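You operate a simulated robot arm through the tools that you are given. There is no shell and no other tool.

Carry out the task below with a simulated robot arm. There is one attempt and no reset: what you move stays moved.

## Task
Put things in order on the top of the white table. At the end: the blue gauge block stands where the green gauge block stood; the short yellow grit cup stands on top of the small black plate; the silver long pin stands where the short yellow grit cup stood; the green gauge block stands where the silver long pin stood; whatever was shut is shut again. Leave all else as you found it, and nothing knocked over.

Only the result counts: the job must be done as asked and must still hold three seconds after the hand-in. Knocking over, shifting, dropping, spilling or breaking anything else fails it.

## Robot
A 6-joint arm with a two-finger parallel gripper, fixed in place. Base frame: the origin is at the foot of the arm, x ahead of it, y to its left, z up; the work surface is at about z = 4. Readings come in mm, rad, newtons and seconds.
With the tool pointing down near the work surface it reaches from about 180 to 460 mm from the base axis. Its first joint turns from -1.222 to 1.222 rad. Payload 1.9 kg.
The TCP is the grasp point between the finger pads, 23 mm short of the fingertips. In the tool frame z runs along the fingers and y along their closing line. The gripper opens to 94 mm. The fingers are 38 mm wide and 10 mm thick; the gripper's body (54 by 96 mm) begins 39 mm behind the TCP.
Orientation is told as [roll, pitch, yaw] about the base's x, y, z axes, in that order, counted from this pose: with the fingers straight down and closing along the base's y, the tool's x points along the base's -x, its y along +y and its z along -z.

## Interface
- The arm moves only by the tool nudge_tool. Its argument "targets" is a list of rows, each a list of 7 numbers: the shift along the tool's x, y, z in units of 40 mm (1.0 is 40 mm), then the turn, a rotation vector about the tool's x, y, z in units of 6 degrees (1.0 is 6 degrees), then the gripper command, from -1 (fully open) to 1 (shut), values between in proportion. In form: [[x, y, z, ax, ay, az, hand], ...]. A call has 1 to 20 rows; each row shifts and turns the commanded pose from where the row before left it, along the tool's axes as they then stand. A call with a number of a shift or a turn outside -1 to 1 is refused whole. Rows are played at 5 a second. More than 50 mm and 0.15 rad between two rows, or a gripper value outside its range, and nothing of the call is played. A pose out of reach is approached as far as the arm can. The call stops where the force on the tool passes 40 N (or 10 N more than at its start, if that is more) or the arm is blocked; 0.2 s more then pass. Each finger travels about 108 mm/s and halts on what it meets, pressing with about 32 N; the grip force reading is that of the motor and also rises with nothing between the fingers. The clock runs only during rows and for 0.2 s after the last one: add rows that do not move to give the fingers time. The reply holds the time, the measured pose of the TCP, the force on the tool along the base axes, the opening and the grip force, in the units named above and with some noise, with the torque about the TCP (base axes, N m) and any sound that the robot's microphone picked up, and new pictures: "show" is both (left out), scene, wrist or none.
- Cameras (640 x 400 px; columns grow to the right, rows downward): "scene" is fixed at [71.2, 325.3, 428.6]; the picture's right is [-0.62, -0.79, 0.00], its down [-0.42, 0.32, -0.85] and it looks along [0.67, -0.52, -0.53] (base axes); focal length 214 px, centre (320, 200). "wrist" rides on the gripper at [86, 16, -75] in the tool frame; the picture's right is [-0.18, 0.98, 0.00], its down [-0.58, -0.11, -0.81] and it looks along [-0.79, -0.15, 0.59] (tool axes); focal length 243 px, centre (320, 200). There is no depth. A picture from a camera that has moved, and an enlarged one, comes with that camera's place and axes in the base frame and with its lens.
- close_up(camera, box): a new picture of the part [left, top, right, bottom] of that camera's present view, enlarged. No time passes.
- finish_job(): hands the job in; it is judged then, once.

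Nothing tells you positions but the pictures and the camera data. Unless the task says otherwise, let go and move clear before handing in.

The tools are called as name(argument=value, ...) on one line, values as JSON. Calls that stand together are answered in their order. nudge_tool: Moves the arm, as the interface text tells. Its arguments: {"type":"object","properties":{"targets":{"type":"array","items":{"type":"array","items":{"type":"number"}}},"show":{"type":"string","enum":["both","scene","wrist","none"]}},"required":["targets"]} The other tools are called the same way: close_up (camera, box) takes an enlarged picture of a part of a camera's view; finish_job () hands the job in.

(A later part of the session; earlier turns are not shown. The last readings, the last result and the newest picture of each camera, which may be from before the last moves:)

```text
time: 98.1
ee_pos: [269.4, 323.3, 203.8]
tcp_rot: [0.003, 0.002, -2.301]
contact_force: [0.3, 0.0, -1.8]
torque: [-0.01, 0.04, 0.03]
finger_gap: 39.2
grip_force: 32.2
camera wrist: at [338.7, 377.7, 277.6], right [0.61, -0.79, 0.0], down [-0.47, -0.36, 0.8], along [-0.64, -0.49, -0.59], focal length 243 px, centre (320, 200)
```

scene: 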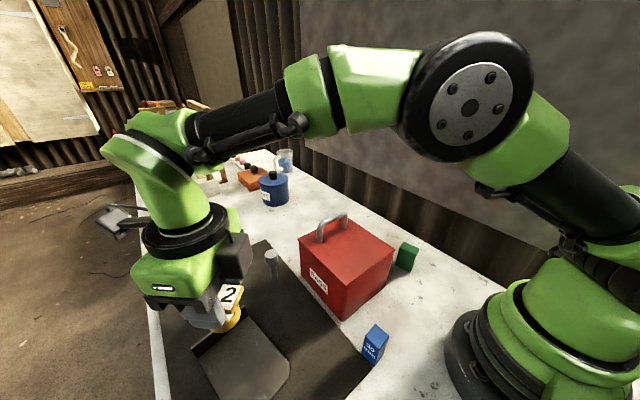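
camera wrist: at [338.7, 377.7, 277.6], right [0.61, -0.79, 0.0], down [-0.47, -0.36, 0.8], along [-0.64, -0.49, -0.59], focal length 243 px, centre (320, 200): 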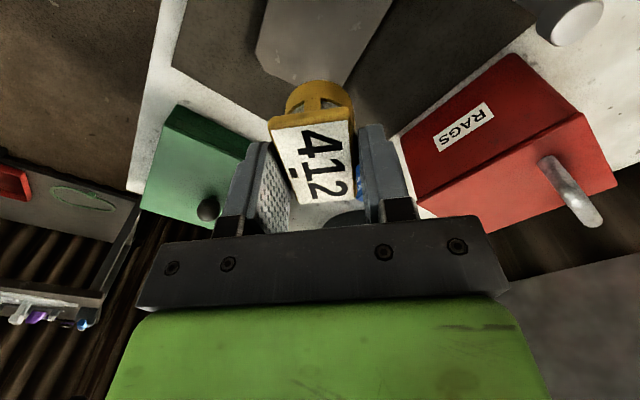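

The view confirms the plate edges where I computed them, and the cup is over the plate's centre. I'll lower it slowly.

nudge_tool(targets=[[0, 0.02, 0.1, 0, 0, 0, 1], [0, 0, 0.25, 0, 0, 0, 1], [0, 0, 0.4, 0, 0, 0, 1], [0, 0, 0.4, 0, 0, 0, 1], [0, 0, 0.4, 0, 0, 0, 1], [0, 0, 0.4, 0, 0, 0, 1], [0, 0, 0.4, 0, 0, 0, 1], [0, 0, 0.4, 0, 0, 0, 1], [0, 0, 0.25, 0, 0, 0, 1], [0, 0, 0.1, 0, 0, 0, 1], [0, 0, 0.05, 0, 0, 0, 1], [0, 0, 0, 0, 0, 0, 1]], show="both")

close_up(camera="scene", box=[130, 250, 330, 400])

```text
time: 100.7
ee_pos: [268.6, 324.4, 78.2]
tcp_rot: [0.002, 0.003, -2.302]
contact_force: [-1.0, -0.5, -3.9]
torque: [0.01, 0.03, 0.02]
finger_gap: 39.1
grip_force: 31.9
camera wrist: at [338.6, 377.2, 151.4], right [0.61, -0.79, 0.0], down [-0.47, -0.36, 0.8], along [-0.64, -0.49, -0.59], focal length 243 px, centre (320, 200)
```

scene: 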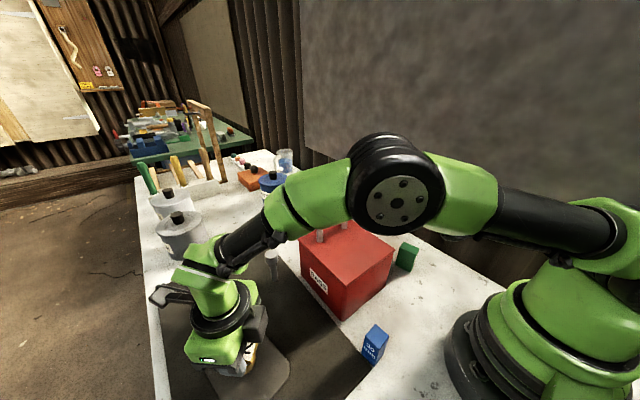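
wrist: 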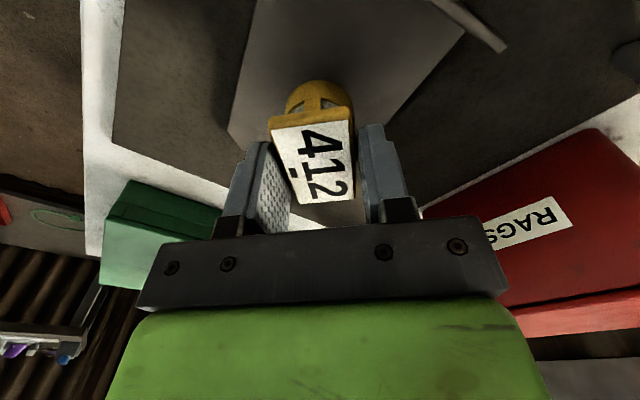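

```text
2.67 times, centred on (230, 325) of scene
camera zoom: at [71.2, 325.4, 428.6], right [-0.62, -0.79, 0.0], down [-0.42, 0.32, -0.85], along [0.67, -0.52, -0.53], focal length 572 px, centre (560, -133)
```

zoom: 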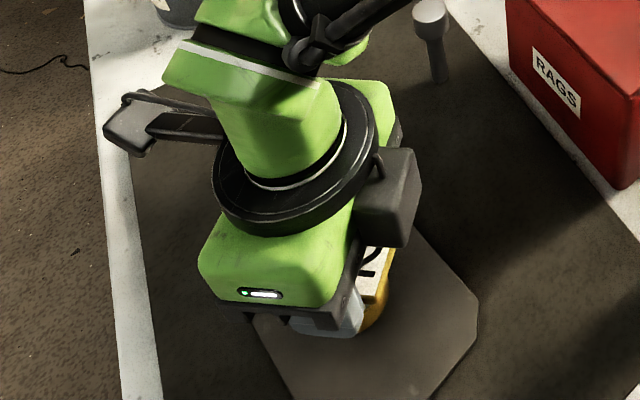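

nudge_tool(targets=[[0, 0, 0.1, 0, 0, 0, 1], [0, 0, 0.1, 0, 0, 0, 1], [0, 0, 0, 0, 0, 0, 1]], show="none")

nudge_tool(targets=[[0, 0, 0.05, 0, 0, 0, 1], [0, 0, 0, 0, 0, 0, 1]], show="none")

nudge_tool(targets=[[0, 0, 0.05, 0, 0, 0, 1], [0, 0, 0, 0, 0, 0, 1]], show="none")

```text
time: 101.5
ee_pos: [270.5, 324.6, 70.8]
tcp_rot: [0.003, -0.001, -2.303]
contact_force: [0.1, 0.1, -2.5]
torque: [0.03, -0.01, 0.01]
finger_gap: 39.2
grip_force: 32.3
```

```text
time: 102.1
ee_pos: [270.2, 322.8, 68.1]
tcp_rot: [0.003, 0.002, -2.301]
contact_force: [-1.0, -0.7, -3.2]
torque: [0.03, 0.03, 0.0]
finger_gap: 39.1
grip_force: 32.1
```

```text
time: 102.7
ee_pos: [270.7, 323.3, 65.5]
tcp_rot: [0.005, 0.002, -2.302]
contact_force: [0.1, 0.2, -3.7]
torque: [-0.01, 0.0, -0.02]
finger_gap: 39.1
grip_force: 31.6
```

nudge_tool(targets=[[0, 0, 0.04, 0, 0, 0, 1], [0, 0, 0, 0, 0, 0, 1]], show="none")

nudge_tool(targets=[[0, 0, 0.03, 0, 0, 0, 1], [0, 0, 0, 0, 0, 0, 1]], show="none")

close_up(camera="wrist", box=[220, 40, 420, 240])

```text
time: 103.3
ee_pos: [271.2, 325.1, 64.8]
tcp_rot: [0.004, 0.006, -2.302]
contact_force: [-3.7, -6.1, 25.3]
torque: [-0.15, 0.27, 0.01]
finger_gap: 39.3
grip_force: 31.7
```

```text
time: 103.9
ee_pos: [270.7, 325.1, 64.1]
tcp_rot: [0.003, 0.007, -2.302]
contact_force: [1.5, 0.2, 26.4]
torque: [0.26, -0.09, 0.01]
finger_gap: 38.7
grip_force: 32.4
```

```text
2.00 times, centred on (320, 140) of wrist
camera zoom: at [340.0, 378.1, 137.7], right [0.61, -0.79, 0.0], down [-0.48, -0.36, 0.8], along [-0.64, -0.49, -0.6], focal length 485 px, centre (320, 320)
```

zoom: 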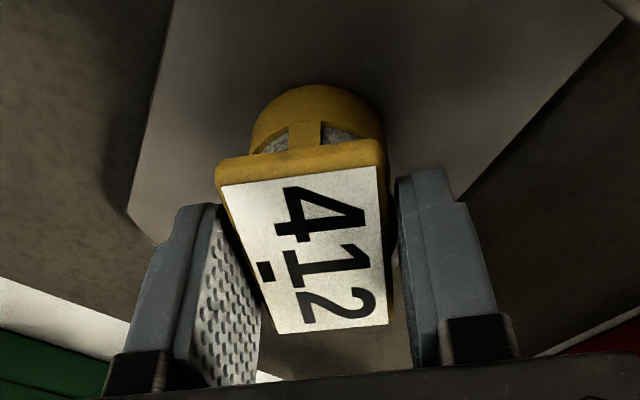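

The cup is down on the plate, with contact at the expected height. I'll release gently and lift away.

nudge_tool(targets=[[0, 0, -0.03, 0, 0, 0, 1], [0, 0, 0, 0, 0, 0, 0.1], [0, 0, 0, 0, 0, 0, -0.2], [0, 0, 0, 0, 0, 0, -0.5], [0, 0, 0, 0, 0, 0, -0.5], [0, 0, -0.3, 0, 0, 0, -0.5], [0, 0, -0.6, 0, 0, 0, -0.5], [0, 0, -0.9, 0, 0, 0, -0.5], [0, 0, -1, 0, 0, 0, -0.5], [0, 0, -1, 0, 0, 0, -0.5], [0, 0, 0, 0, 0, 0, -0.5]], show="both")

close_up(camera="wrist", box=[200, 0, 440, 200])

```text
time: 106.3
ee_pos: [268.9, 324.2, 217.0]
tcp_rot: [0.003, 0.001, -2.302]
contact_force: [0.5, 0.6, 0.8]
torque: [-0.01, -0.01, 0.01]
finger_gap: 70.4
grip_force: 0.3
camera wrist: at [338.2, 377.8, 290.2], right [0.61, -0.79, 0.0], down [-0.47, -0.36, 0.8], along [-0.64, -0.49, -0.59], focal length 243 px, centre (320, 200)
```

scene: 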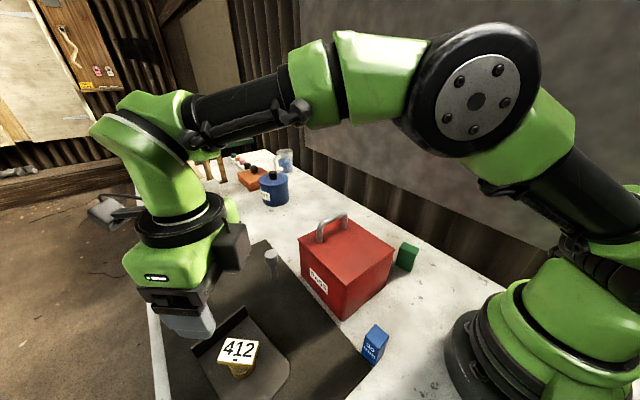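
wrist: 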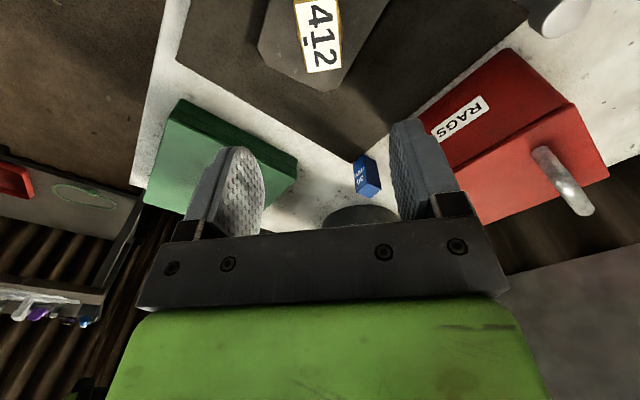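

```text
2.00 times, centred on (320, 100) of wrist
camera zoom: at [338.2, 377.8, 290.2], right [0.61, -0.79, 0.0], down [-0.47, -0.36, 0.8], along [-0.64, -0.49, -0.59], focal length 485 px, centre (320, 400)
```

zoom: 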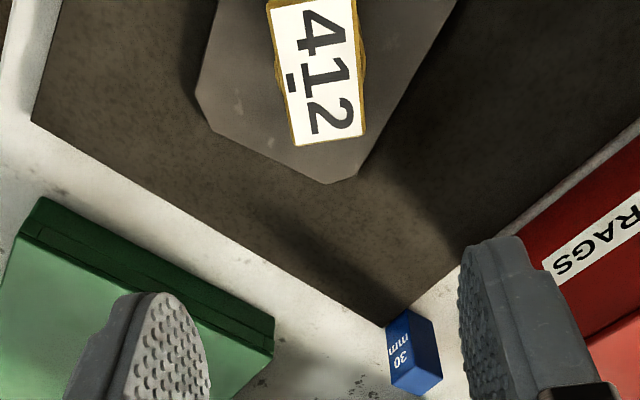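

The cup stands on the black plate. Next is the pin: I'll turn the tool to yaw -90° and move to where the wrist camera can see it well.

nudge_tool(targets=[[0, 0, 0, 0, 0, -1, -0.5], [0, 0, 0, 0, 0, -1, -0.5], [0, 0, 0, 0, 0, -1, -0.5], [0, 0, 0, 0, 0, -1, -0.5], [0, 0, 0, 0, 0, -1, -0.5], [0, 0, 0, 0, 0, -1, -0.5], [0, 0, 0, 0, 0, -1, -0.5], [-0.6, 0.57, 0, 0, 0, 0, -0.5], [-0.6, 0.57, 0, 0, 0, 0, -0.5], [-0.6, 0.57, 0, 0, 0, 0, -0.5], [-0.55, 0.57, 0, 0, 0, 0, -0.5], [0, 0, 0, 0, 0, 0, -0.5]], show="both")

close_up(camera="wrist", box=[240, 0, 480, 180])

close_up(camera="scene", box=[180, 290, 300, 390])

```text
time: 108.9
ee_pos: [359.0, 230.1, 214.8]
tcp_rot: [0.003, -0.002, -1.568]
contact_force: [0.4, 0.1, 0.2]
torque: [-0.01, 0.01, 0.01]
finger_gap: 70.7
grip_force: 0.0
camera wrist: at [374.2, 317.1, 288.5], right [0.98, -0.18, 0.0], down [-0.11, -0.58, 0.81], along [-0.14, -0.79, -0.59], focal length 243 px, centre (320, 200)
```

scene: 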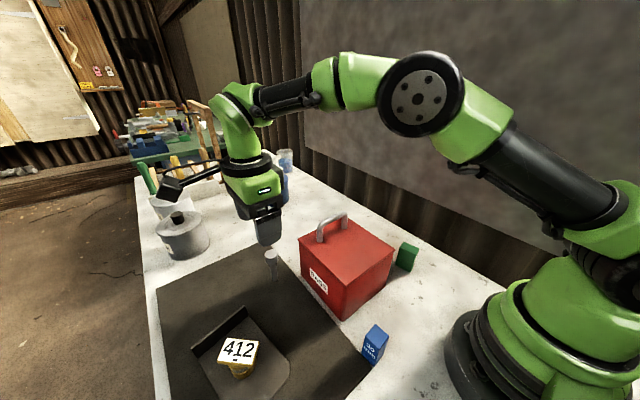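
wrist: 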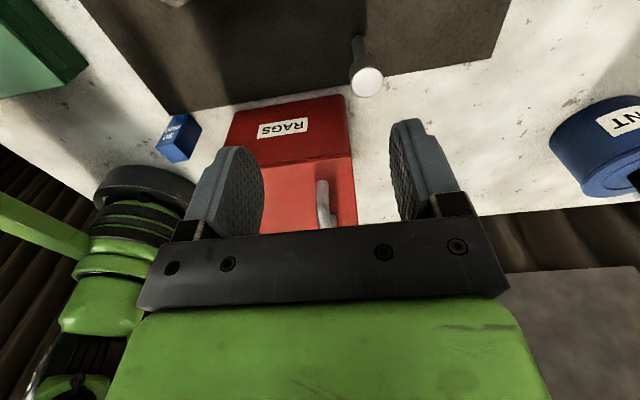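

```text
2.22 times, centred on (360, 90) of wrist
camera zoom: at [374.2, 317.1, 288.5], right [0.98, -0.18, 0.0], down [-0.11, -0.58, 0.81], along [-0.14, -0.79, -0.59], focal length 539 px, centre (231, 444)
```

zoom: 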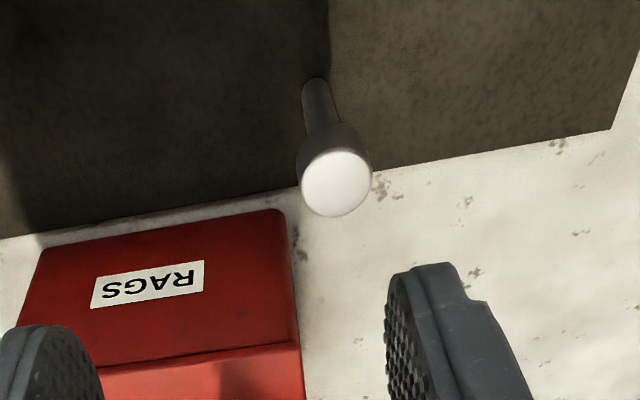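

```text
4.00 times, centred on (240, 340) of scene
camera zoom: at [71.2, 325.3, 428.6], right [-0.62, -0.79, 0.0], down [-0.42, 0.32, -0.85], along [0.67, -0.52, -0.53], focal length 858 px, centre (640, -360)
```

zoom: 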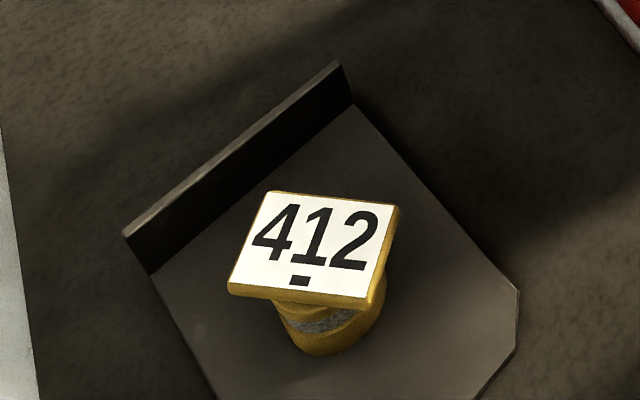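

The pin computes to (394,208) with its head top at about z=92. I'll move above it and go partway down to check alignment.

nudge_tool(targets=[[-0.3, 0.45, 0, 0, 0, 0, -0.5], [-0.255, 0.43, 0, 0, 0, 0, -0.5], [0, 0, 0.6, 0, 0, 0, -0.5], [0, 0, 0.8, 0, 0, 0, -0.5], [0, 0, 0.5, 0, 0, 0, -0.5], [0, 0, 0, 0, 0, 0, -0.5]], show="both")

close_up(camera="wrist", box=[200, 40, 440, 240])

close_up(camera="scene", box=[220, 190, 340, 290])

```text
time: 110.3
ee_pos: [395.4, 206.9, 140.6]
tcp_rot: [0.004, -0.001, -1.571]
contact_force: [0.2, -0.5, -0.7]
torque: [-0.01, 0.01, 0.0]
finger_gap: 70.7
grip_force: 0.1
camera wrist: at [410.6, 293.8, 214.7], right [0.98, -0.18, 0.0], down [-0.11, -0.58, 0.81], along [-0.15, -0.79, -0.59], focal length 243 px, centre (320, 200)
```

scene: 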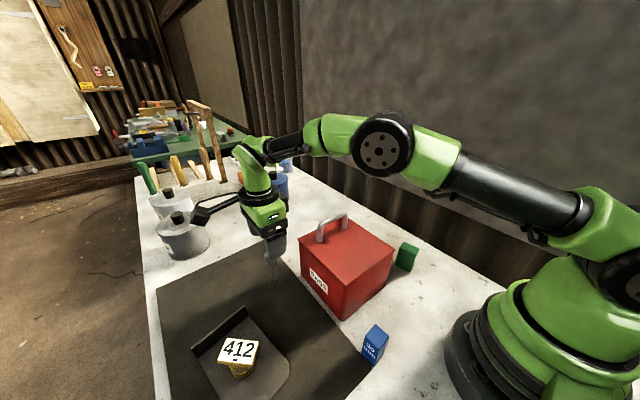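
wrist: 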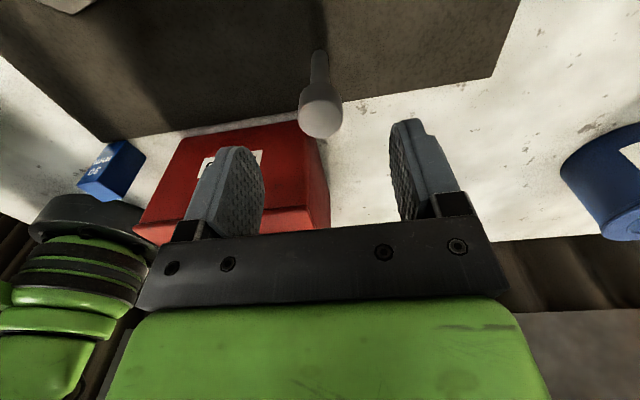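

```text
2.00 times, centred on (320, 140) of wrist
camera zoom: at [410.6, 293.8, 214.7], right [0.98, -0.18, 0.0], down [-0.11, -0.58, 0.81], along [-0.15, -0.79, -0.59], focal length 485 px, centre (320, 320)
```

zoom: 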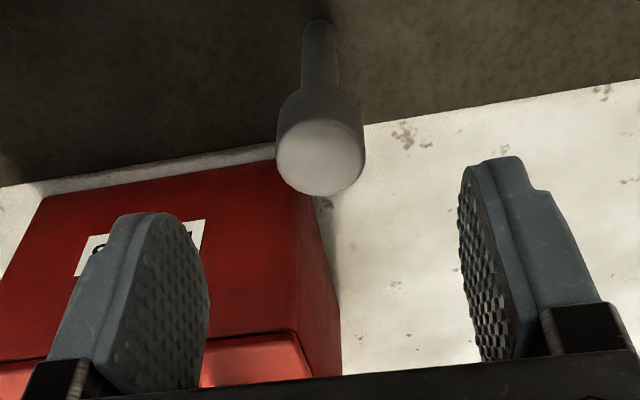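

```text
4.00 times, centred on (280, 240) of scene
camera zoom: at [71.2, 325.3, 428.6], right [-0.62, -0.79, 0.0], down [-0.42, 0.32, -0.85], along [0.67, -0.52, -0.53], focal length 858 px, centre (480, 40)
```

zoom: 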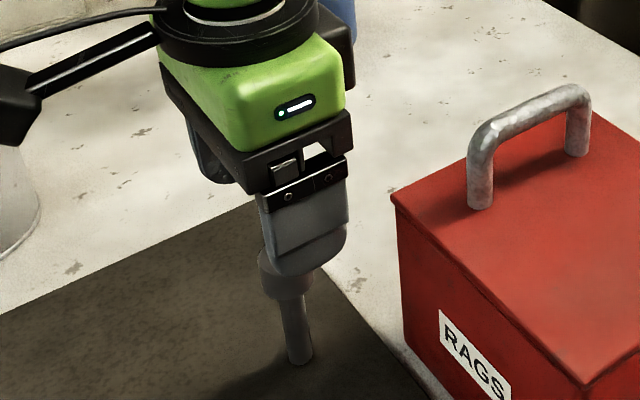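

nudge_tool(targets=[[0.025, -0.015, 0.5, 0, 0, 0, -0.5], [0, 0, 0.5, 0, 0, 0, -0.5], [0, 0, 0.45, 0, 0, 0, -0.3], [0, 0, 0, 0, 0, 0, 0], [0, 0, 0, 0, 0, 0, 0.2], [0, 0, 0, 0, 0, 0, 0.3]], show="wrist")

close_up(camera="wrist", box=[200, 40, 440, 240])

```text
time: 111.7
ee_pos: [395.9, 209.5, 83.3]
tcp_rot: [0.004, 0.0, -1.568]
contact_force: [0.0, 0.5, 0.2]
torque: [-0.02, 0.0, 0.01]
finger_gap: 33.1
grip_force: 0.0
camera wrist: at [411.6, 296.1, 157.0], right [0.98, -0.18, 0.0], down [-0.11, -0.58, 0.81], along [-0.14, -0.79, -0.59], focal length 243 px, centre (320, 200)
```

wrist: 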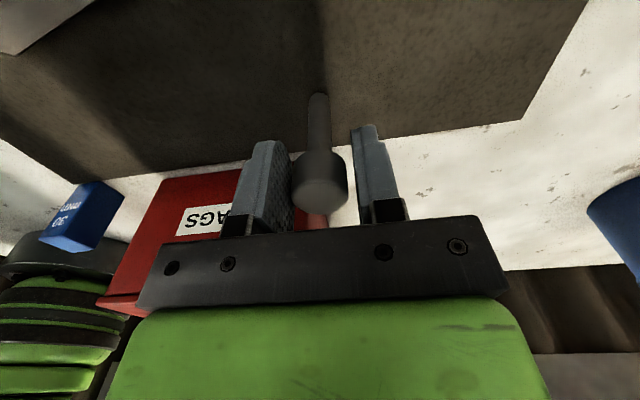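

```text
2.00 times, centred on (320, 140) of wrist
camera zoom: at [411.6, 296.1, 157.0], right [0.98, -0.18, 0.0], down [-0.11, -0.58, 0.81], along [-0.14, -0.79, -0.59], focal length 485 px, centre (320, 320)
```

zoom: 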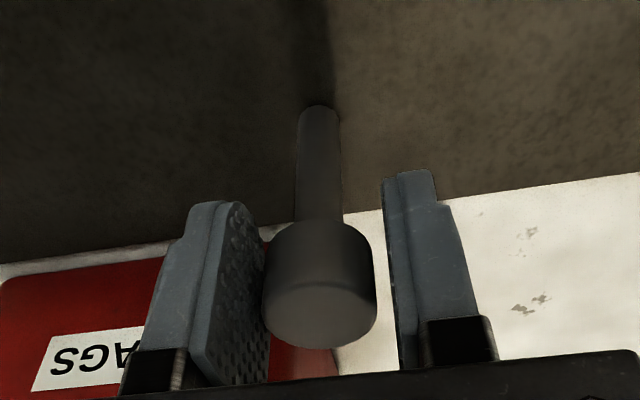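

nudge_tool(targets=[[0, -0.035, 0, 0, 0, 0, 0.3], [0, 0, 0, 0, 0, 0, 0.38], [0, 0, 0, 0, 0, 0, 0.45], [0, 0, 0, 0, 0, 0, 1], [0, 0, 0, 0, 0, 0, 1]], show="wrist")

close_up(camera="wrist", box=[200, 40, 440, 240])

```text
time: 112.9
ee_pos: [393.6, 209.1, 82.7]
tcp_rot: [0.005, -0.001, -1.569]
contact_force: [1.8, 0.6, 0.4]
torque: [0.04, -0.17, -0.02]
finger_gap: 27.1
grip_force: 32.4
camera wrist: at [409.6, 295.8, 156.9], right [0.98, -0.18, 0.01], down [-0.11, -0.58, 0.81], along [-0.14, -0.79, -0.59], focal length 243 px, centre (320, 200)
```

wrist: 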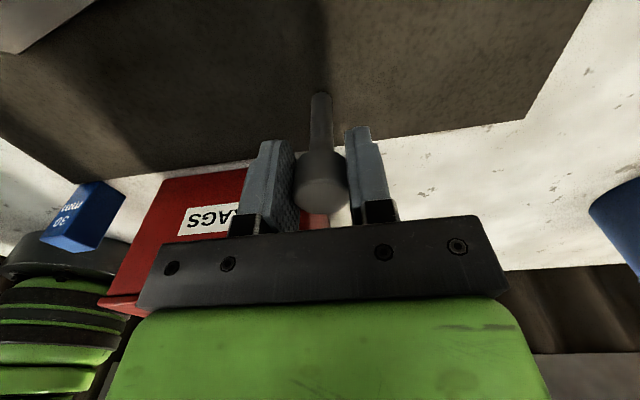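

```text
2.00 times, centred on (320, 140) of wrist
camera zoom: at [409.6, 295.8, 156.9], right [0.98, -0.18, 0.01], down [-0.11, -0.58, 0.81], along [-0.14, -0.79, -0.59], focal length 485 px, centre (320, 320)
```

zoom: 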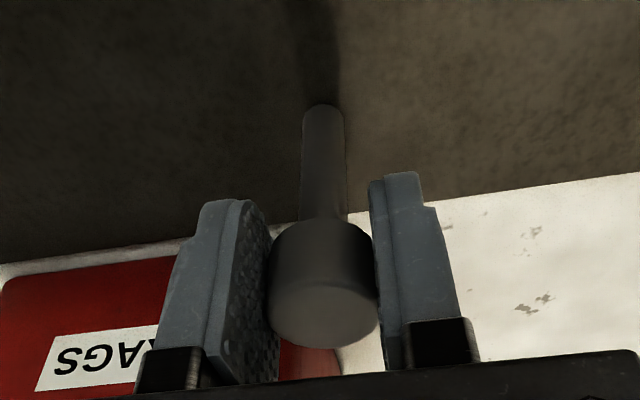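

The pin's head is gripped (27 mm). I'll lift gently and check.

nudge_tool(targets=[[0, 0, -0.05, 0, 0, 0, 1], [0, 0, -0.08, 0, 0, 0, 1], [0, 0, -0.1, 0, 0, 0, 1], [0, 0, -0.1, 0, 0, 0, 1], [0, 0, 0, 0, 0, 0, 1]], show="wrist")

close_up(camera="wrist", box=[200, 40, 440, 240])

close_up(camera="scene", box=[220, 190, 340, 290])

```text
time: 114.1
ee_pos: [393.8, 208.1, 95.7]
tcp_rot: [0.007, -0.002, -1.57]
contact_force: [-0.3, -0.3, -2.3]
torque: [0.01, 0.03, -0.02]
finger_gap: 27.0
grip_force: 32.2
camera wrist: at [409.6, 295.5, 169.5], right [0.98, -0.18, 0.0], down [-0.11, -0.58, 0.81], along [-0.14, -0.79, -0.59], focal length 243 px, centre (320, 200)
```

wrist: 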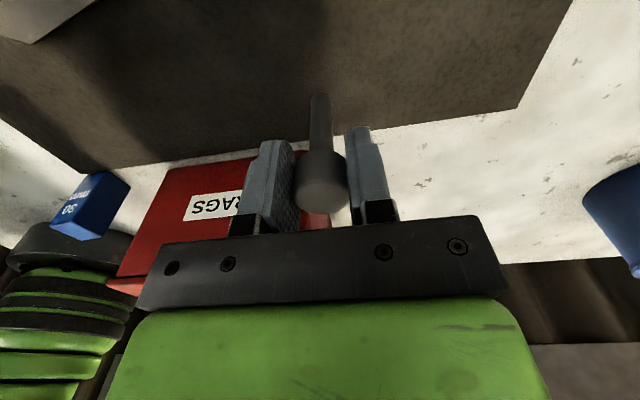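

```text
2.00 times, centred on (320, 140) of wrist
camera zoom: at [409.6, 295.5, 169.5], right [0.98, -0.18, 0.0], down [-0.11, -0.58, 0.81], along [-0.14, -0.79, -0.59], focal length 485 px, centre (320, 320)
```

zoom: 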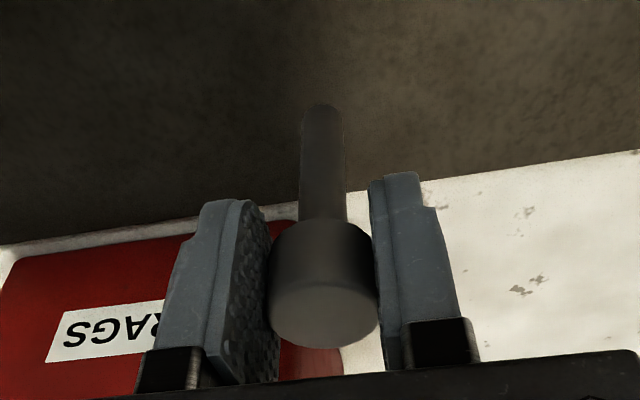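

```text
4.00 times, centred on (280, 240) of scene
camera zoom: at [71.2, 325.3, 428.6], right [-0.62, -0.79, 0.0], down [-0.42, 0.32, -0.85], along [0.67, -0.52, -0.53], focal length 858 px, centre (480, 40)
```

zoom: 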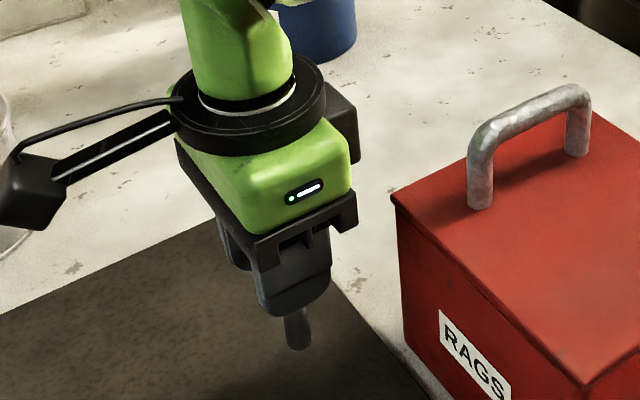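

The pin is held firmly. I'll raise it and carry it to the cup's former spot at about (453,66).

nudge_tool(targets=[[0, 0, -0.2, 0, 0, 0, 1], [0, 0, -0.4, 0, 0, 0, 1], [0, 0, -0.4, 0, 0, 0, 1], [0, 0, -0.3, 0, 0, 0, 1], [0, 0, -0.1, 0, 0, 0, 1], [-0.15, 0.06, 0, 0, 0, 0, 1], [-0.3, 0.12, 0, 0, 0, 0, 1], [-0.4, 0.17, 0, 0, 0, 0, 1], [-0.4, 0.17, 0, 0, 0, 0, 1], [-0.4, 0.17, 0, 0, 0, 0, 1], [-0.4, 0.17, 0, 0, 0, 0, 1], [-0.4, 0.17, 0, 0, 0, 0, 1], [-0.4, 0.17, 0, 0, 0, 0, 1], [-0.4, 0.17, 0, 0, 0, 0, 1], [-0.2, 0.08, 0, 0, 0, 0, 1], [-0.1, 0.04, 0, 0, 0, 0, 1], [0, 0, 0, 0, 0, 0, 1]], show="both")

close_up(camera="wrist", box=[200, 40, 440, 240])

```text
time: 117.7
ee_pos: [453.2, 67.0, 151.0]
tcp_rot: [0.004, -0.002, -1.57]
contact_force: [0.3, -0.1, -1.3]
torque: [0.02, 0.03, -0.01]
finger_gap: 27.2
grip_force: 32.0
camera wrist: at [469.1, 153.1, 225.4], right [0.98, -0.18, 0.0], down [-0.11, -0.58, 0.81], along [-0.15, -0.79, -0.59], focal length 243 px, centre (320, 200)
```

scene: 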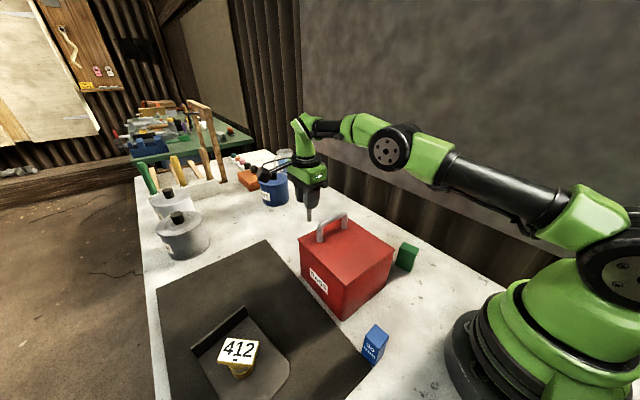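
wrist: 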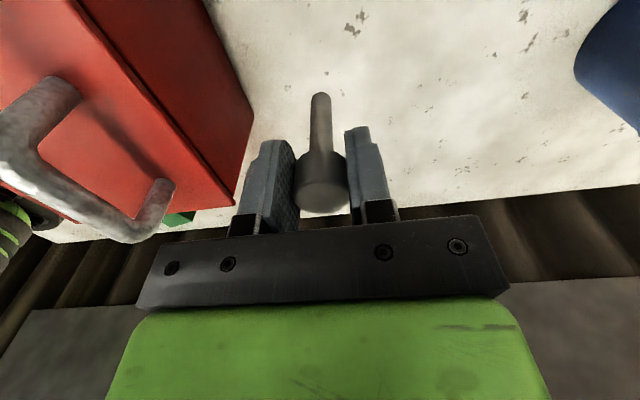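

```text
2.00 times, centred on (320, 140) of wrist
camera zoom: at [469.1, 153.1, 225.4], right [0.98, -0.18, 0.0], down [-0.11, -0.58, 0.81], along [-0.15, -0.79, -0.59], focal length 485 px, centre (320, 320)
```

zoom: 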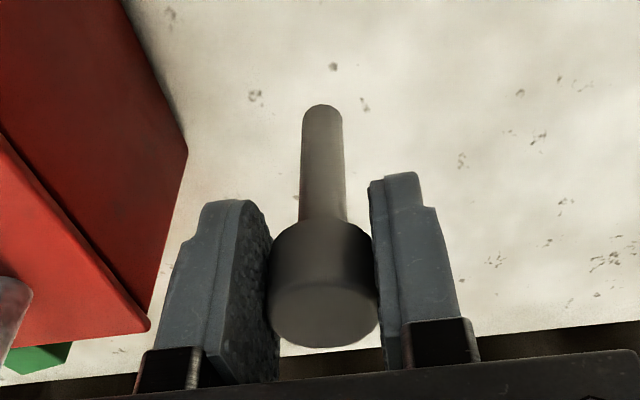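

The pin hasn't shifted in the grip and is over the target. I'll lower slowly.

nudge_tool(targets=[[-0.015, 0, 0.3, 0, 0, 0, 1], [0, 0, 0.4, 0, 0, 0, 1], [0, 0, 0.4, 0, 0, 0, 1], [0, 0, 0.3, 0, 0, 0, 1], [0, 0, 0.15, 0, 0, 0, 1], [0, 0, 0.05, 0, 0, 0, 1], [0, 0, 0, 0, 0, 0, 1]], show="both")

```text
time: 119.3
ee_pos: [453.6, 67.2, 88.2]
tcp_rot: [0.003, -0.002, -1.57]
contact_force: [0.0, -1.0, -2.0]
torque: [0.0, -0.02, 0.0]
finger_gap: 27.1
grip_force: 31.9
camera wrist: at [470.0, 153.3, 161.3], right [0.98, -0.18, 0.0], down [-0.11, -0.58, 0.81], along [-0.14, -0.79, -0.59], focal length 243 px, centre (320, 200)
```

scene: 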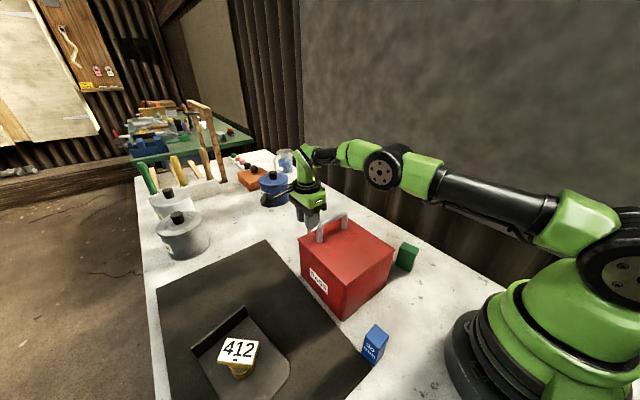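
wrist: 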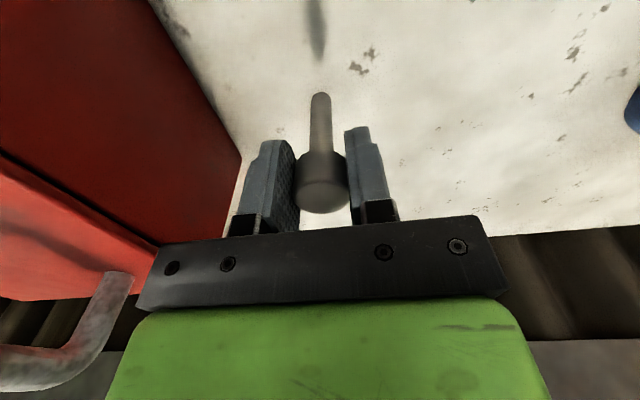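

nudge_tool(targets=[[-0.01, 0, 0.08, 0, 0, 0, 1], [0, 0, 0.05, 0, 0, 0, 1], [0, 0, 0, 0, 0, 0, 1]], show="none")

nudge_tool(targets=[[0, 0, 0.04, 0, 0, 0, 1], [0, 0, 0, 0, 0, 0, 1]], show="none")

```text
time: 120.1
ee_pos: [453.9, 65.1, 83.2]
tcp_rot: [0.003, -0.001, -1.569]
contact_force: [-0.3, 1.2, -1.2]
torque: [0.0, 0.0, -0.01]
finger_gap: 27.1
grip_force: 32.0
```

```text
time: 120.7
ee_pos: [452.9, 66.4, 80.0]
tcp_rot: [0.005, -0.003, -1.57]
contact_force: [0.3, -0.6, -1.2]
torque: [-0.02, 0.02, -0.02]
finger_gap: 27.2
grip_force: 31.5
```

nudge_tool(targets=[[0, 0, 0.025, 0, 0, 0, 1], [0, 0, 0, 0, 0, 0, 1]], show="none")

nudge_tool(targets=[[0, 0, 0.025, 0, 0, 0, 1], [0, 0, 0, 0, 0, 0, 1]], show="none")

```text
time: 121.3
ee_pos: [452.5, 67.3, 79.8]
tcp_rot: [0.004, -0.001, -1.568]
contact_force: [-0.3, 0.1, -2.0]
torque: [0.04, 0.0, 0.01]
finger_gap: 27.1
grip_force: 31.9
```

```text
time: 121.9
ee_pos: [452.7, 66.1, 78.6]
tcp_rot: [0.005, 0.0, -1.571]
contact_force: [-3.6, 0.8, 8.3]
torque: [0.06, 0.29, 0.01]
finger_gap: 27.4
grip_force: 31.9
```

The pin touches the table (8 N). I'll open gently and rise straight up.

nudge_tool(targets=[[0, 0, 0, 0, 0, 0, 0.38], [0, 0, 0, 0, 0, 0, 0.3], [0, 0, 0, 0, 0, 0, 0], [0, 0, 0, 0, 0, 0, -0.3], [0, 0, 0, 0, 0, 0, -0.3], [0, 0, -0.4, 0, 0, 0, -0.3], [0, 0, -0.8, 0, 0, 0, -0.3], [-0.1, 0, -0.8, 0, 0, 0, -0.3], [0, 0, -0.8, 0, 0, 0, -0.3], [0, 0, 0, 0, 0, 0, -0.3]], show="both")

close_up(camera="scene", box=[260, 150, 380, 250])

close_up(camera="wrist", box=[220, 0, 420, 160])

```text
time: 124.1
ee_pos: [451.4, 61.3, 190.5]
tcp_rot: [0.005, 0.0, -1.57]
contact_force: [0.4, 0.3, -0.7]
torque: [-0.03, -0.03, 0.0]
finger_gap: 61.1
grip_force: 0.1
camera wrist: at [467.6, 148.1, 263.2], right [0.98, -0.18, 0.0], down [-0.11, -0.58, 0.81], along [-0.15, -0.79, -0.59], focal length 243 px, centre (320, 200)
```

scene: 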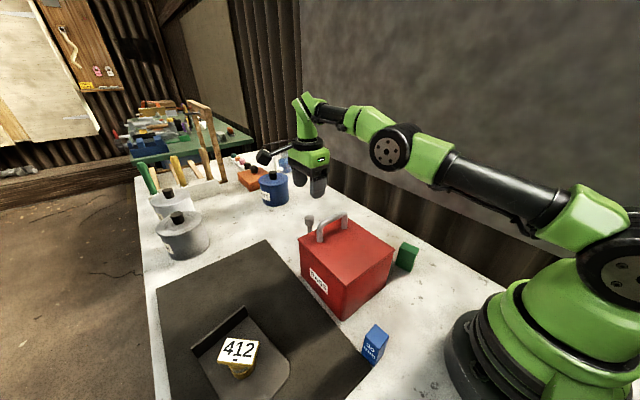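
wrist: 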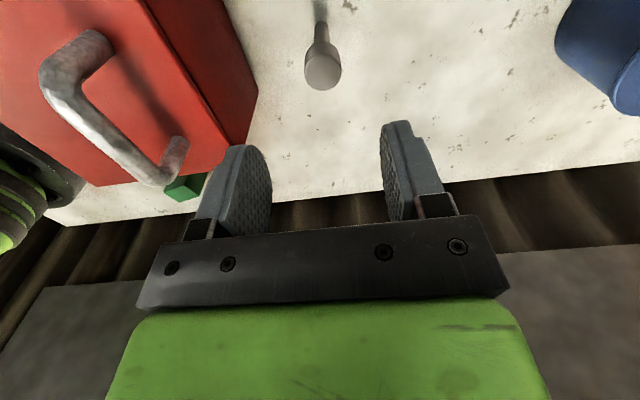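

```text
4.00 times, centred on (320, 200) of scene
camera zoom: at [71.2, 325.3, 428.6], right [-0.62, -0.79, 0.0], down [-0.42, 0.32, -0.85], along [0.67, -0.52, -0.53], focal length 858 px, centre (320, 200)
```

zoom: 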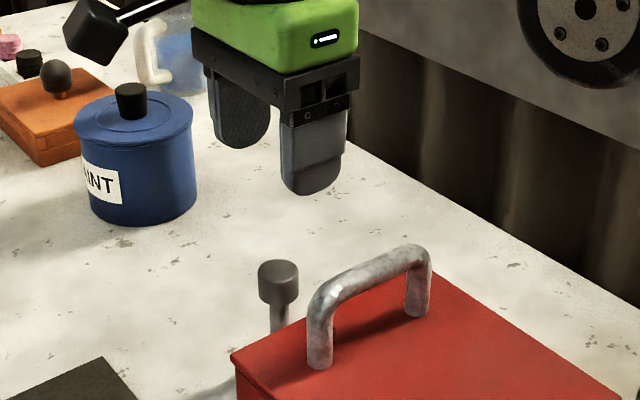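

```text
2.50 times, centred on (320, 80) of wrist
camera zoom: at [467.6, 148.1, 263.2], right [0.98, -0.18, 0.0], down [-0.11, -0.58, 0.81], along [-0.15, -0.79, -0.59], focal length 606 px, centre (320, 500)
```

zoom: 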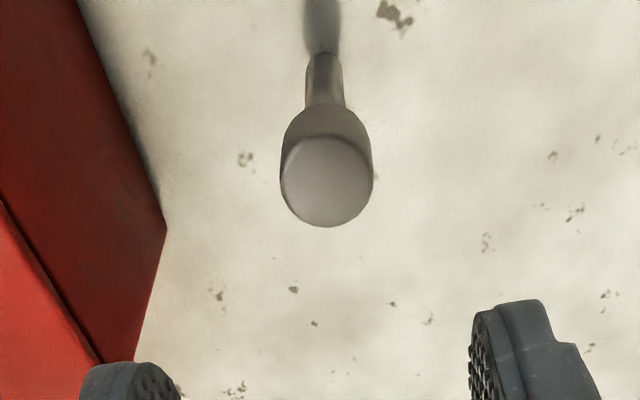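

The pin stands at about (454,66), where the cup was. Next is the green block near (212,-63): I'll raise, turn to yaw 180° (keeping the camera away from the bin), and go look at it.

nudge_tool(targets=[[0, 0, -0.7, 0, 0, 1, -0.3], [0, 0, -0.6, 0, 0, 1, -0.3], [0, 0, 0, 0, 0, 1, -0.3], [0, 0, 0, 0, 0, 1, -0.3], [0, 0, 0, 0, 0, 1, -0.3], [0, 0, 0, 0, 0, 1, -0.3], [0, 0, 0, 0, 0, 1, -0.3], [0, 0, 0, 0, 0, 1, -0.3], [0, 0, 0, 0, 0, 1, -0.3], [0, 0, 0, 0, 0, 1, -0.3], [0, 0, 0, 0, 0, 1, -0.3], [0, 0, 0, 0, 0, 1, -0.3], [0, 0, 0, 0, 0, 1, -0.3], [0, 0, 0, 0, 0, 1, -0.3], [0, 0, 0, 0, 0, 1, -0.3], [0, 0, 0, 0, 0, 0, -0.3]], show="none")

nudge_tool(targets=[[-0.79, 0.52, 0, 0, 0, 0, -0.3], [-0.79, 0.52, 0, 0, 0, 0, -0.3], [-0.79, 0.52, 0, 0, 0, 0, -0.3], [-0.79, 0.52, 0, 0, 0, 0, -0.3], [-0.79, 0.52, 0, 0, 0, 0, -0.3], [-0.79, 0.52, 0, 0, 0, 0, -0.3], [0, 0, 0, 0, 0, 0, -0.3]], show="both")

close_up(camera="wrist", box=[220, 0, 420, 160])

```text
time: 127.5
ee_pos: [439.7, 68.1, 239.6]
tcp_rot: [-0.001, 0.005, 3.139]
contact_force: [0.1, 0.3, -1.3]
torque: [0.01, -0.03, -0.02]
finger_gap: 61.0
grip_force: 0.0
out of reach, approached as far as the arm can: row 1, 2
```

```text
time: 129.1
ee_pos: [252.2, -58.0, 238.8]
tcp_rot: [0.004, 0.004, -3.139]
contact_force: [0.2, -0.3, 0.5]
torque: [-0.01, 0.0, 0.0]
finger_gap: 61.0
grip_force: 0.1
camera wrist: at [338.6, -73.6, 312.5], right [-0.18, -0.98, 0.0], down [-0.59, 0.11, 0.8], along [-0.79, 0.15, -0.6], focal length 243 px, centre (320, 200)
```

scene: 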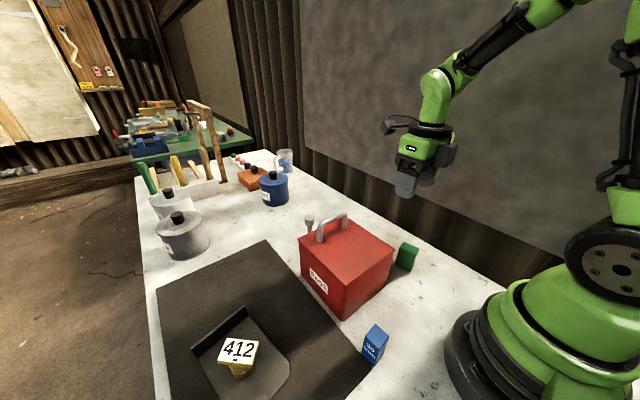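
wrist: 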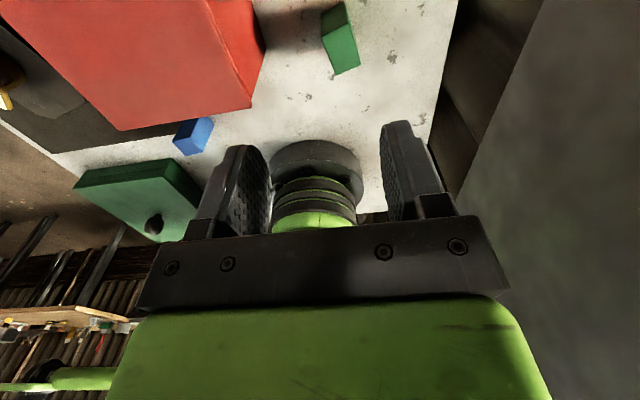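

```text
2.50 times, centred on (320, 80) of wrist
camera zoom: at [338.6, -73.6, 312.5], right [-0.18, -0.98, 0.0], down [-0.59, 0.11, 0.8], along [-0.79, 0.15, -0.6], focal length 606 px, centre (320, 500)
```

zoom: 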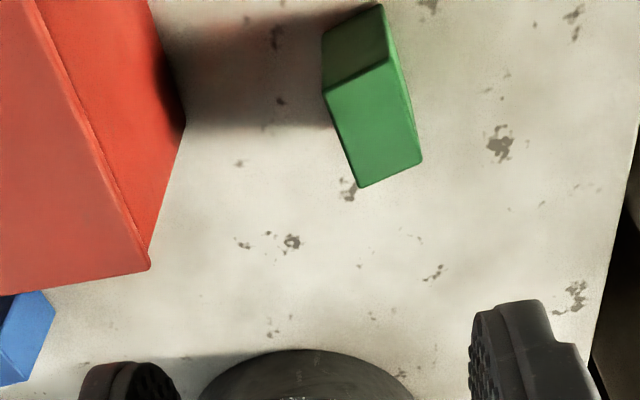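

The green block resolves to a 24×37×60 mm block centred at (234.6,-75.2), rotated about 13°. I'll align the fingers with its short sides and descend partway.

nudge_tool(targets=[[0, 0, 0, 0, 0, -1, -0.3], [0, 0, 0, 0, 0, -1.0, -0.3], [0, 0, 0, 0, 0, -0.17, -0.3], [-0.525, 0.32, 0, 0, 0, 0, -0.3], [0, 0, 0.8, 0, 0, 0, -0.3], [0, 0, 0.9, 0, 0, 0, -0.3], [0, 0, 0.8, 0, 0, 0, -0.3], [0, 0, 0, 0, 0, 0, -0.3]], show="both")

close_up(camera="wrist", box=[200, 40, 440, 240])

```text
time: 130.9
ee_pos: [233.5, -73.3, 138.5]
tcp_rot: [0.004, 0.005, -2.912]
contact_force: [-0.1, -0.1, -0.7]
torque: [0.03, -0.01, 0.0]
finger_gap: 61.3
grip_force: 0.1
camera wrist: at [321.1, -69.9, 212.3], right [0.04, -1.0, 0.0], down [-0.59, -0.02, 0.8], along [-0.8, -0.04, -0.59], focal length 243 px, centre (320, 200)
```

scene: 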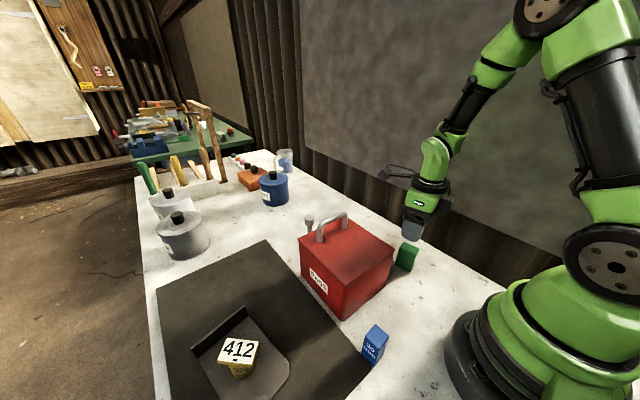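
wrist: 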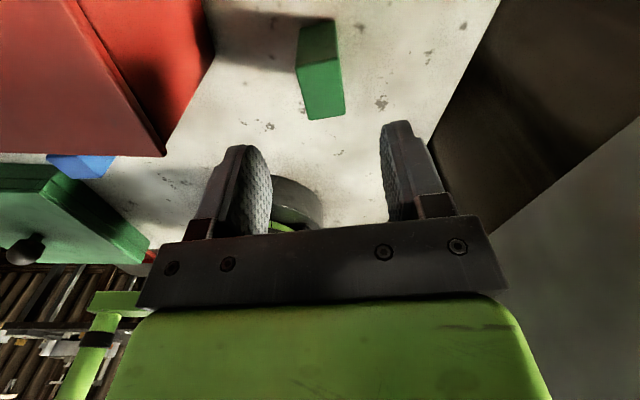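

```text
2.00 times, centred on (320, 140) of wrist
camera zoom: at [321.1, -69.9, 212.3], right [0.04, -1.0, 0.0], down [-0.59, -0.02, 0.8], along [-0.8, -0.04, -0.59], focal length 485 px, centre (320, 320)
```

zoom: 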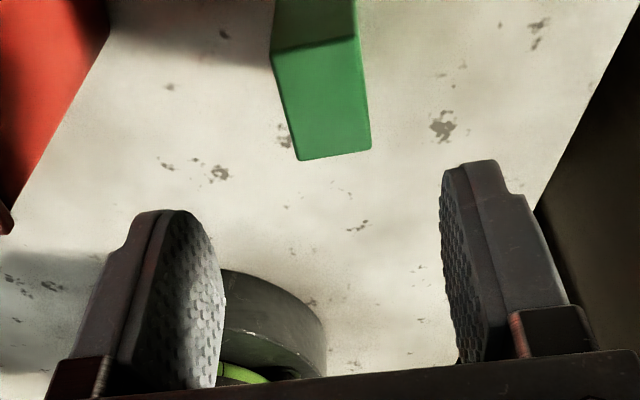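

Alignment is good and the block centre is confirmed near (235.2,-75.3). I'll make a small correction, descend to z≈40 and grip.

nudge_tool(targets=[[0.03, 0.055, 0.6, 0, 0, 0, -0.3], [0, 0, 0.8, 0, 0, 0, -0.3], [0, 0, 0.7, 0, 0, 0, -0.3], [0, 0, 0.36, 0, 0, 0, -0.3], [0, 0, 0, 0, 0, 0, 0.1], [0, 0, 0, 0, 0, 0, 0.3], [0, 0, 0, 0, 0, 0, 0.35]], show="wrist")

close_up(camera="wrist", box=[200, 60, 440, 260])

```text
time: 132.5
ee_pos: [235.6, -75.9, 39.2]
tcp_rot: [0.002, 0.003, -2.913]
contact_force: [0.0, 0.5, -1.3]
torque: [0.01, -0.03, -0.01]
finger_gap: 30.5
grip_force: 0.0
camera wrist: at [323.7, -72.0, 113.8], right [0.04, -1.0, 0.0], down [-0.59, -0.02, 0.8], along [-0.8, -0.04, -0.59], focal length 243 px, centre (320, 200)
```

wrist: 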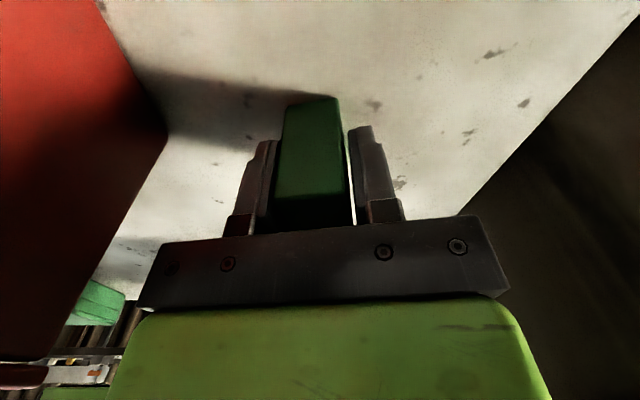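

```text
2.00 times, centred on (320, 160) of wrist
camera zoom: at [323.7, -72.0, 113.8], right [0.04, -1.0, 0.0], down [-0.59, -0.02, 0.8], along [-0.8, -0.04, -0.59], focal length 485 px, centre (320, 280)
```

zoom: 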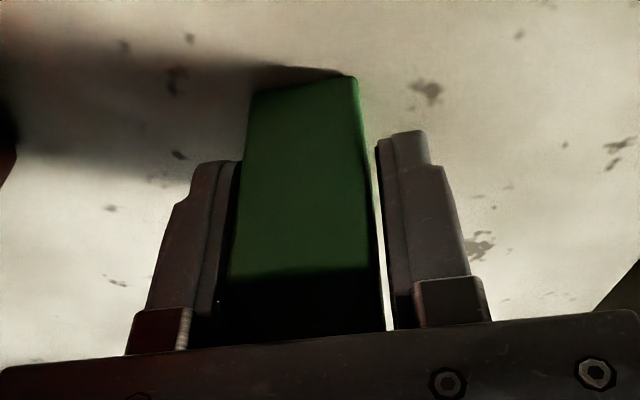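

nudge_tool(targets=[[0, -0.04, 0, 0, 0, 0, 0.35], [0, 0, 0, 0, 0, 0, 0.42], [0, 0, 0, 0, 0, 0, 1], [0, 0, 0, 0, 0, 0, 1], [0, 0, 0, 0, 0, 0, 1]], show="none")

nudge_tool(targets=[[0, 0, -0.05, 0, 0, 0, 1], [0, 0, -0.1, 0, 0, 0, 1], [0, 0, -0.15, 0, 0, 0, 1], [0, 0, 0, 0, 0, 0, 1]], show="wrist")

close_up(camera="wrist", box=[200, 60, 440, 260])

```text
time: 133.7
ee_pos: [236.0, -74.6, 40.4]
tcp_rot: [0.004, 0.002, -2.914]
contact_force: [1.5, 1.1, 1.7]
torque: [0.05, -0.02, -0.02]
finger_gap: 27.6
grip_force: 31.7
```

```text
time: 134.7
ee_pos: [236.2, -74.1, 52.2]
tcp_rot: [0.001, 0.003, -2.913]
contact_force: [-0.8, 0.3, -1.1]
torque: [0.0, 0.0, 0.0]
finger_gap: 27.6
grip_force: 32.1
camera wrist: at [322.8, -71.0, 126.1], right [0.04, -1.0, 0.0], down [-0.59, -0.02, 0.8], along [-0.8, -0.03, -0.59], focal length 243 px, centre (320, 200)
```

wrist: 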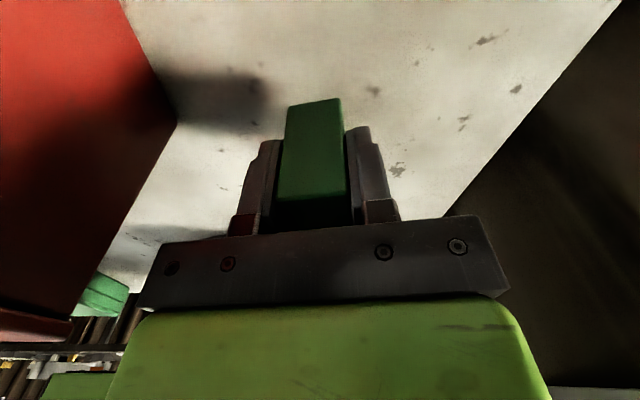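

```text
2.00 times, centred on (320, 160) of wrist
camera zoom: at [322.8, -71.0, 126.1], right [0.04, -1.0, 0.0], down [-0.59, -0.02, 0.8], along [-0.8, -0.03, -0.59], focal length 485 px, centre (320, 280)
```

zoom: 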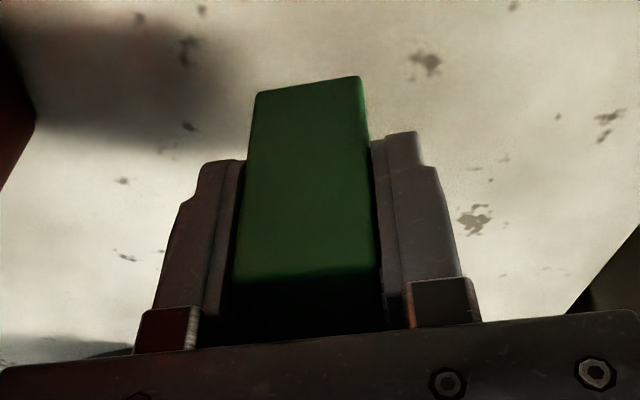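

The green block is held (27.6 mm wide). I'll lift it well above the bin, turn slightly, and carry it over to the pin's former spot.

nudge_tool(targets=[[0, 0, -0.3, 0, 0, 0, 1], [0, 0, -0.6, 0, 0, 0, 1], [0, 0, -0.8, 0, 0, -0.5, 1], [0, 0, -0.8, 0, 0, -0.6, 1], [0, 0, -0.8, 0, 0, -0.6, 1], [0, 0, -0.7, 0, 0, -0.6, 1], [0, 0, -0.4, 0, 0, -0.5, 1], [0, 0, 0, 0, 0, 0, 1]], show="scene")

```text
time: 136.5
ee_pos: [233.6, -74.9, 229.8]
tcp_rot: [0.004, 0.003, -2.619]
contact_force: [1.0, -0.1, -0.9]
torque: [0.0, 0.0, -0.03]
finger_gap: 27.6
grip_force: 31.8
```

scene: 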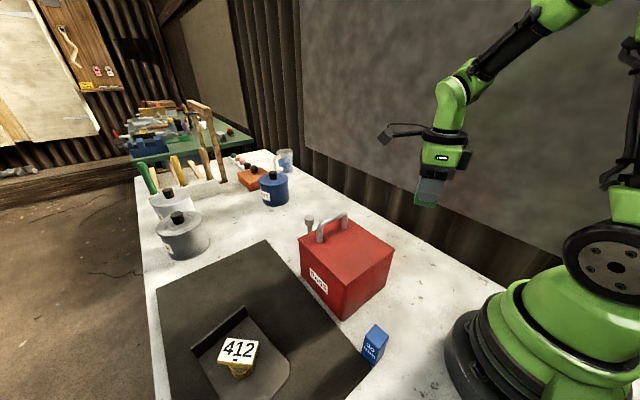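

nudge_tool(targets=[[0.25, -0.15, 0, 0, 0, 0, 1], [0.43, -0.26, 0, 0, 0, 0, 1], [0.62, -0.37, 0, 0, 0, 0, 1], [0.62, -0.37, 0, 0, 0, 0, 1], [0.62, -0.37, 0, 0, 0, 0, 1], [0.62, -0.37, 0, 0, 0, 0, 1], [0.62, -0.37, 0, 0, 0, 0, 1], [0.62, -0.37, 0, 0, 0, 0, 1], [0.62, -0.37, 0, 0, 0, 0, 1], [0.62, -0.37, 0, 0, 0, 0, 1], [0.62, -0.37, 0.2, 0, 0, 0, 1], [0.43, -0.26, 0.4, 0, 0, 0, 1], [0.25, -0.15, 0.5, 0, 0, 0, 1], [0, 0, 0.5, 0, 0, 0, 1], [0, 0, 0, 0, 0, 0, 1]], show="both")

```text
time: 139.7
ee_pos: [393.8, 205.3, 165.7]
tcp_rot: [0.003, 0.004, -2.619]
contact_force: [0.4, 0.4, -0.8]
torque: [-0.01, 0.01, 0.02]
finger_gap: 27.3
grip_force: 32.1
camera wrist: at [476.0, 235.3, 238.9], right [0.33, -0.94, 0.0], down [-0.56, -0.19, 0.8], along [-0.76, -0.27, -0.59], focal length 243 px, centre (320, 200)
```

scene: 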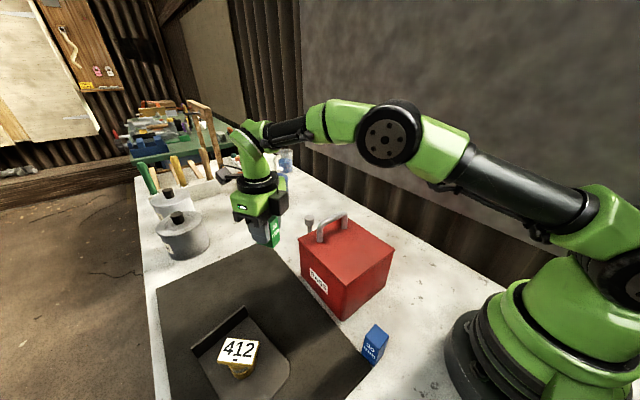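
wrist: 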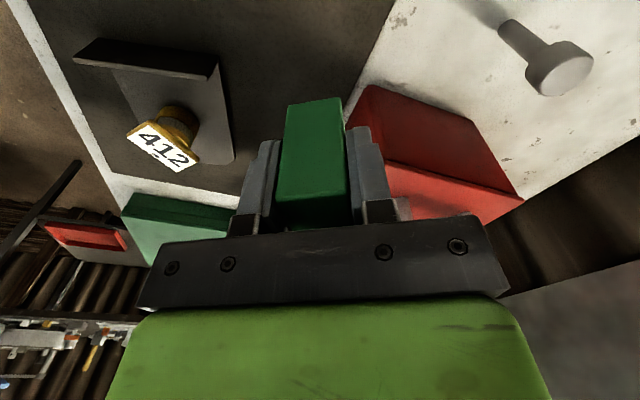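

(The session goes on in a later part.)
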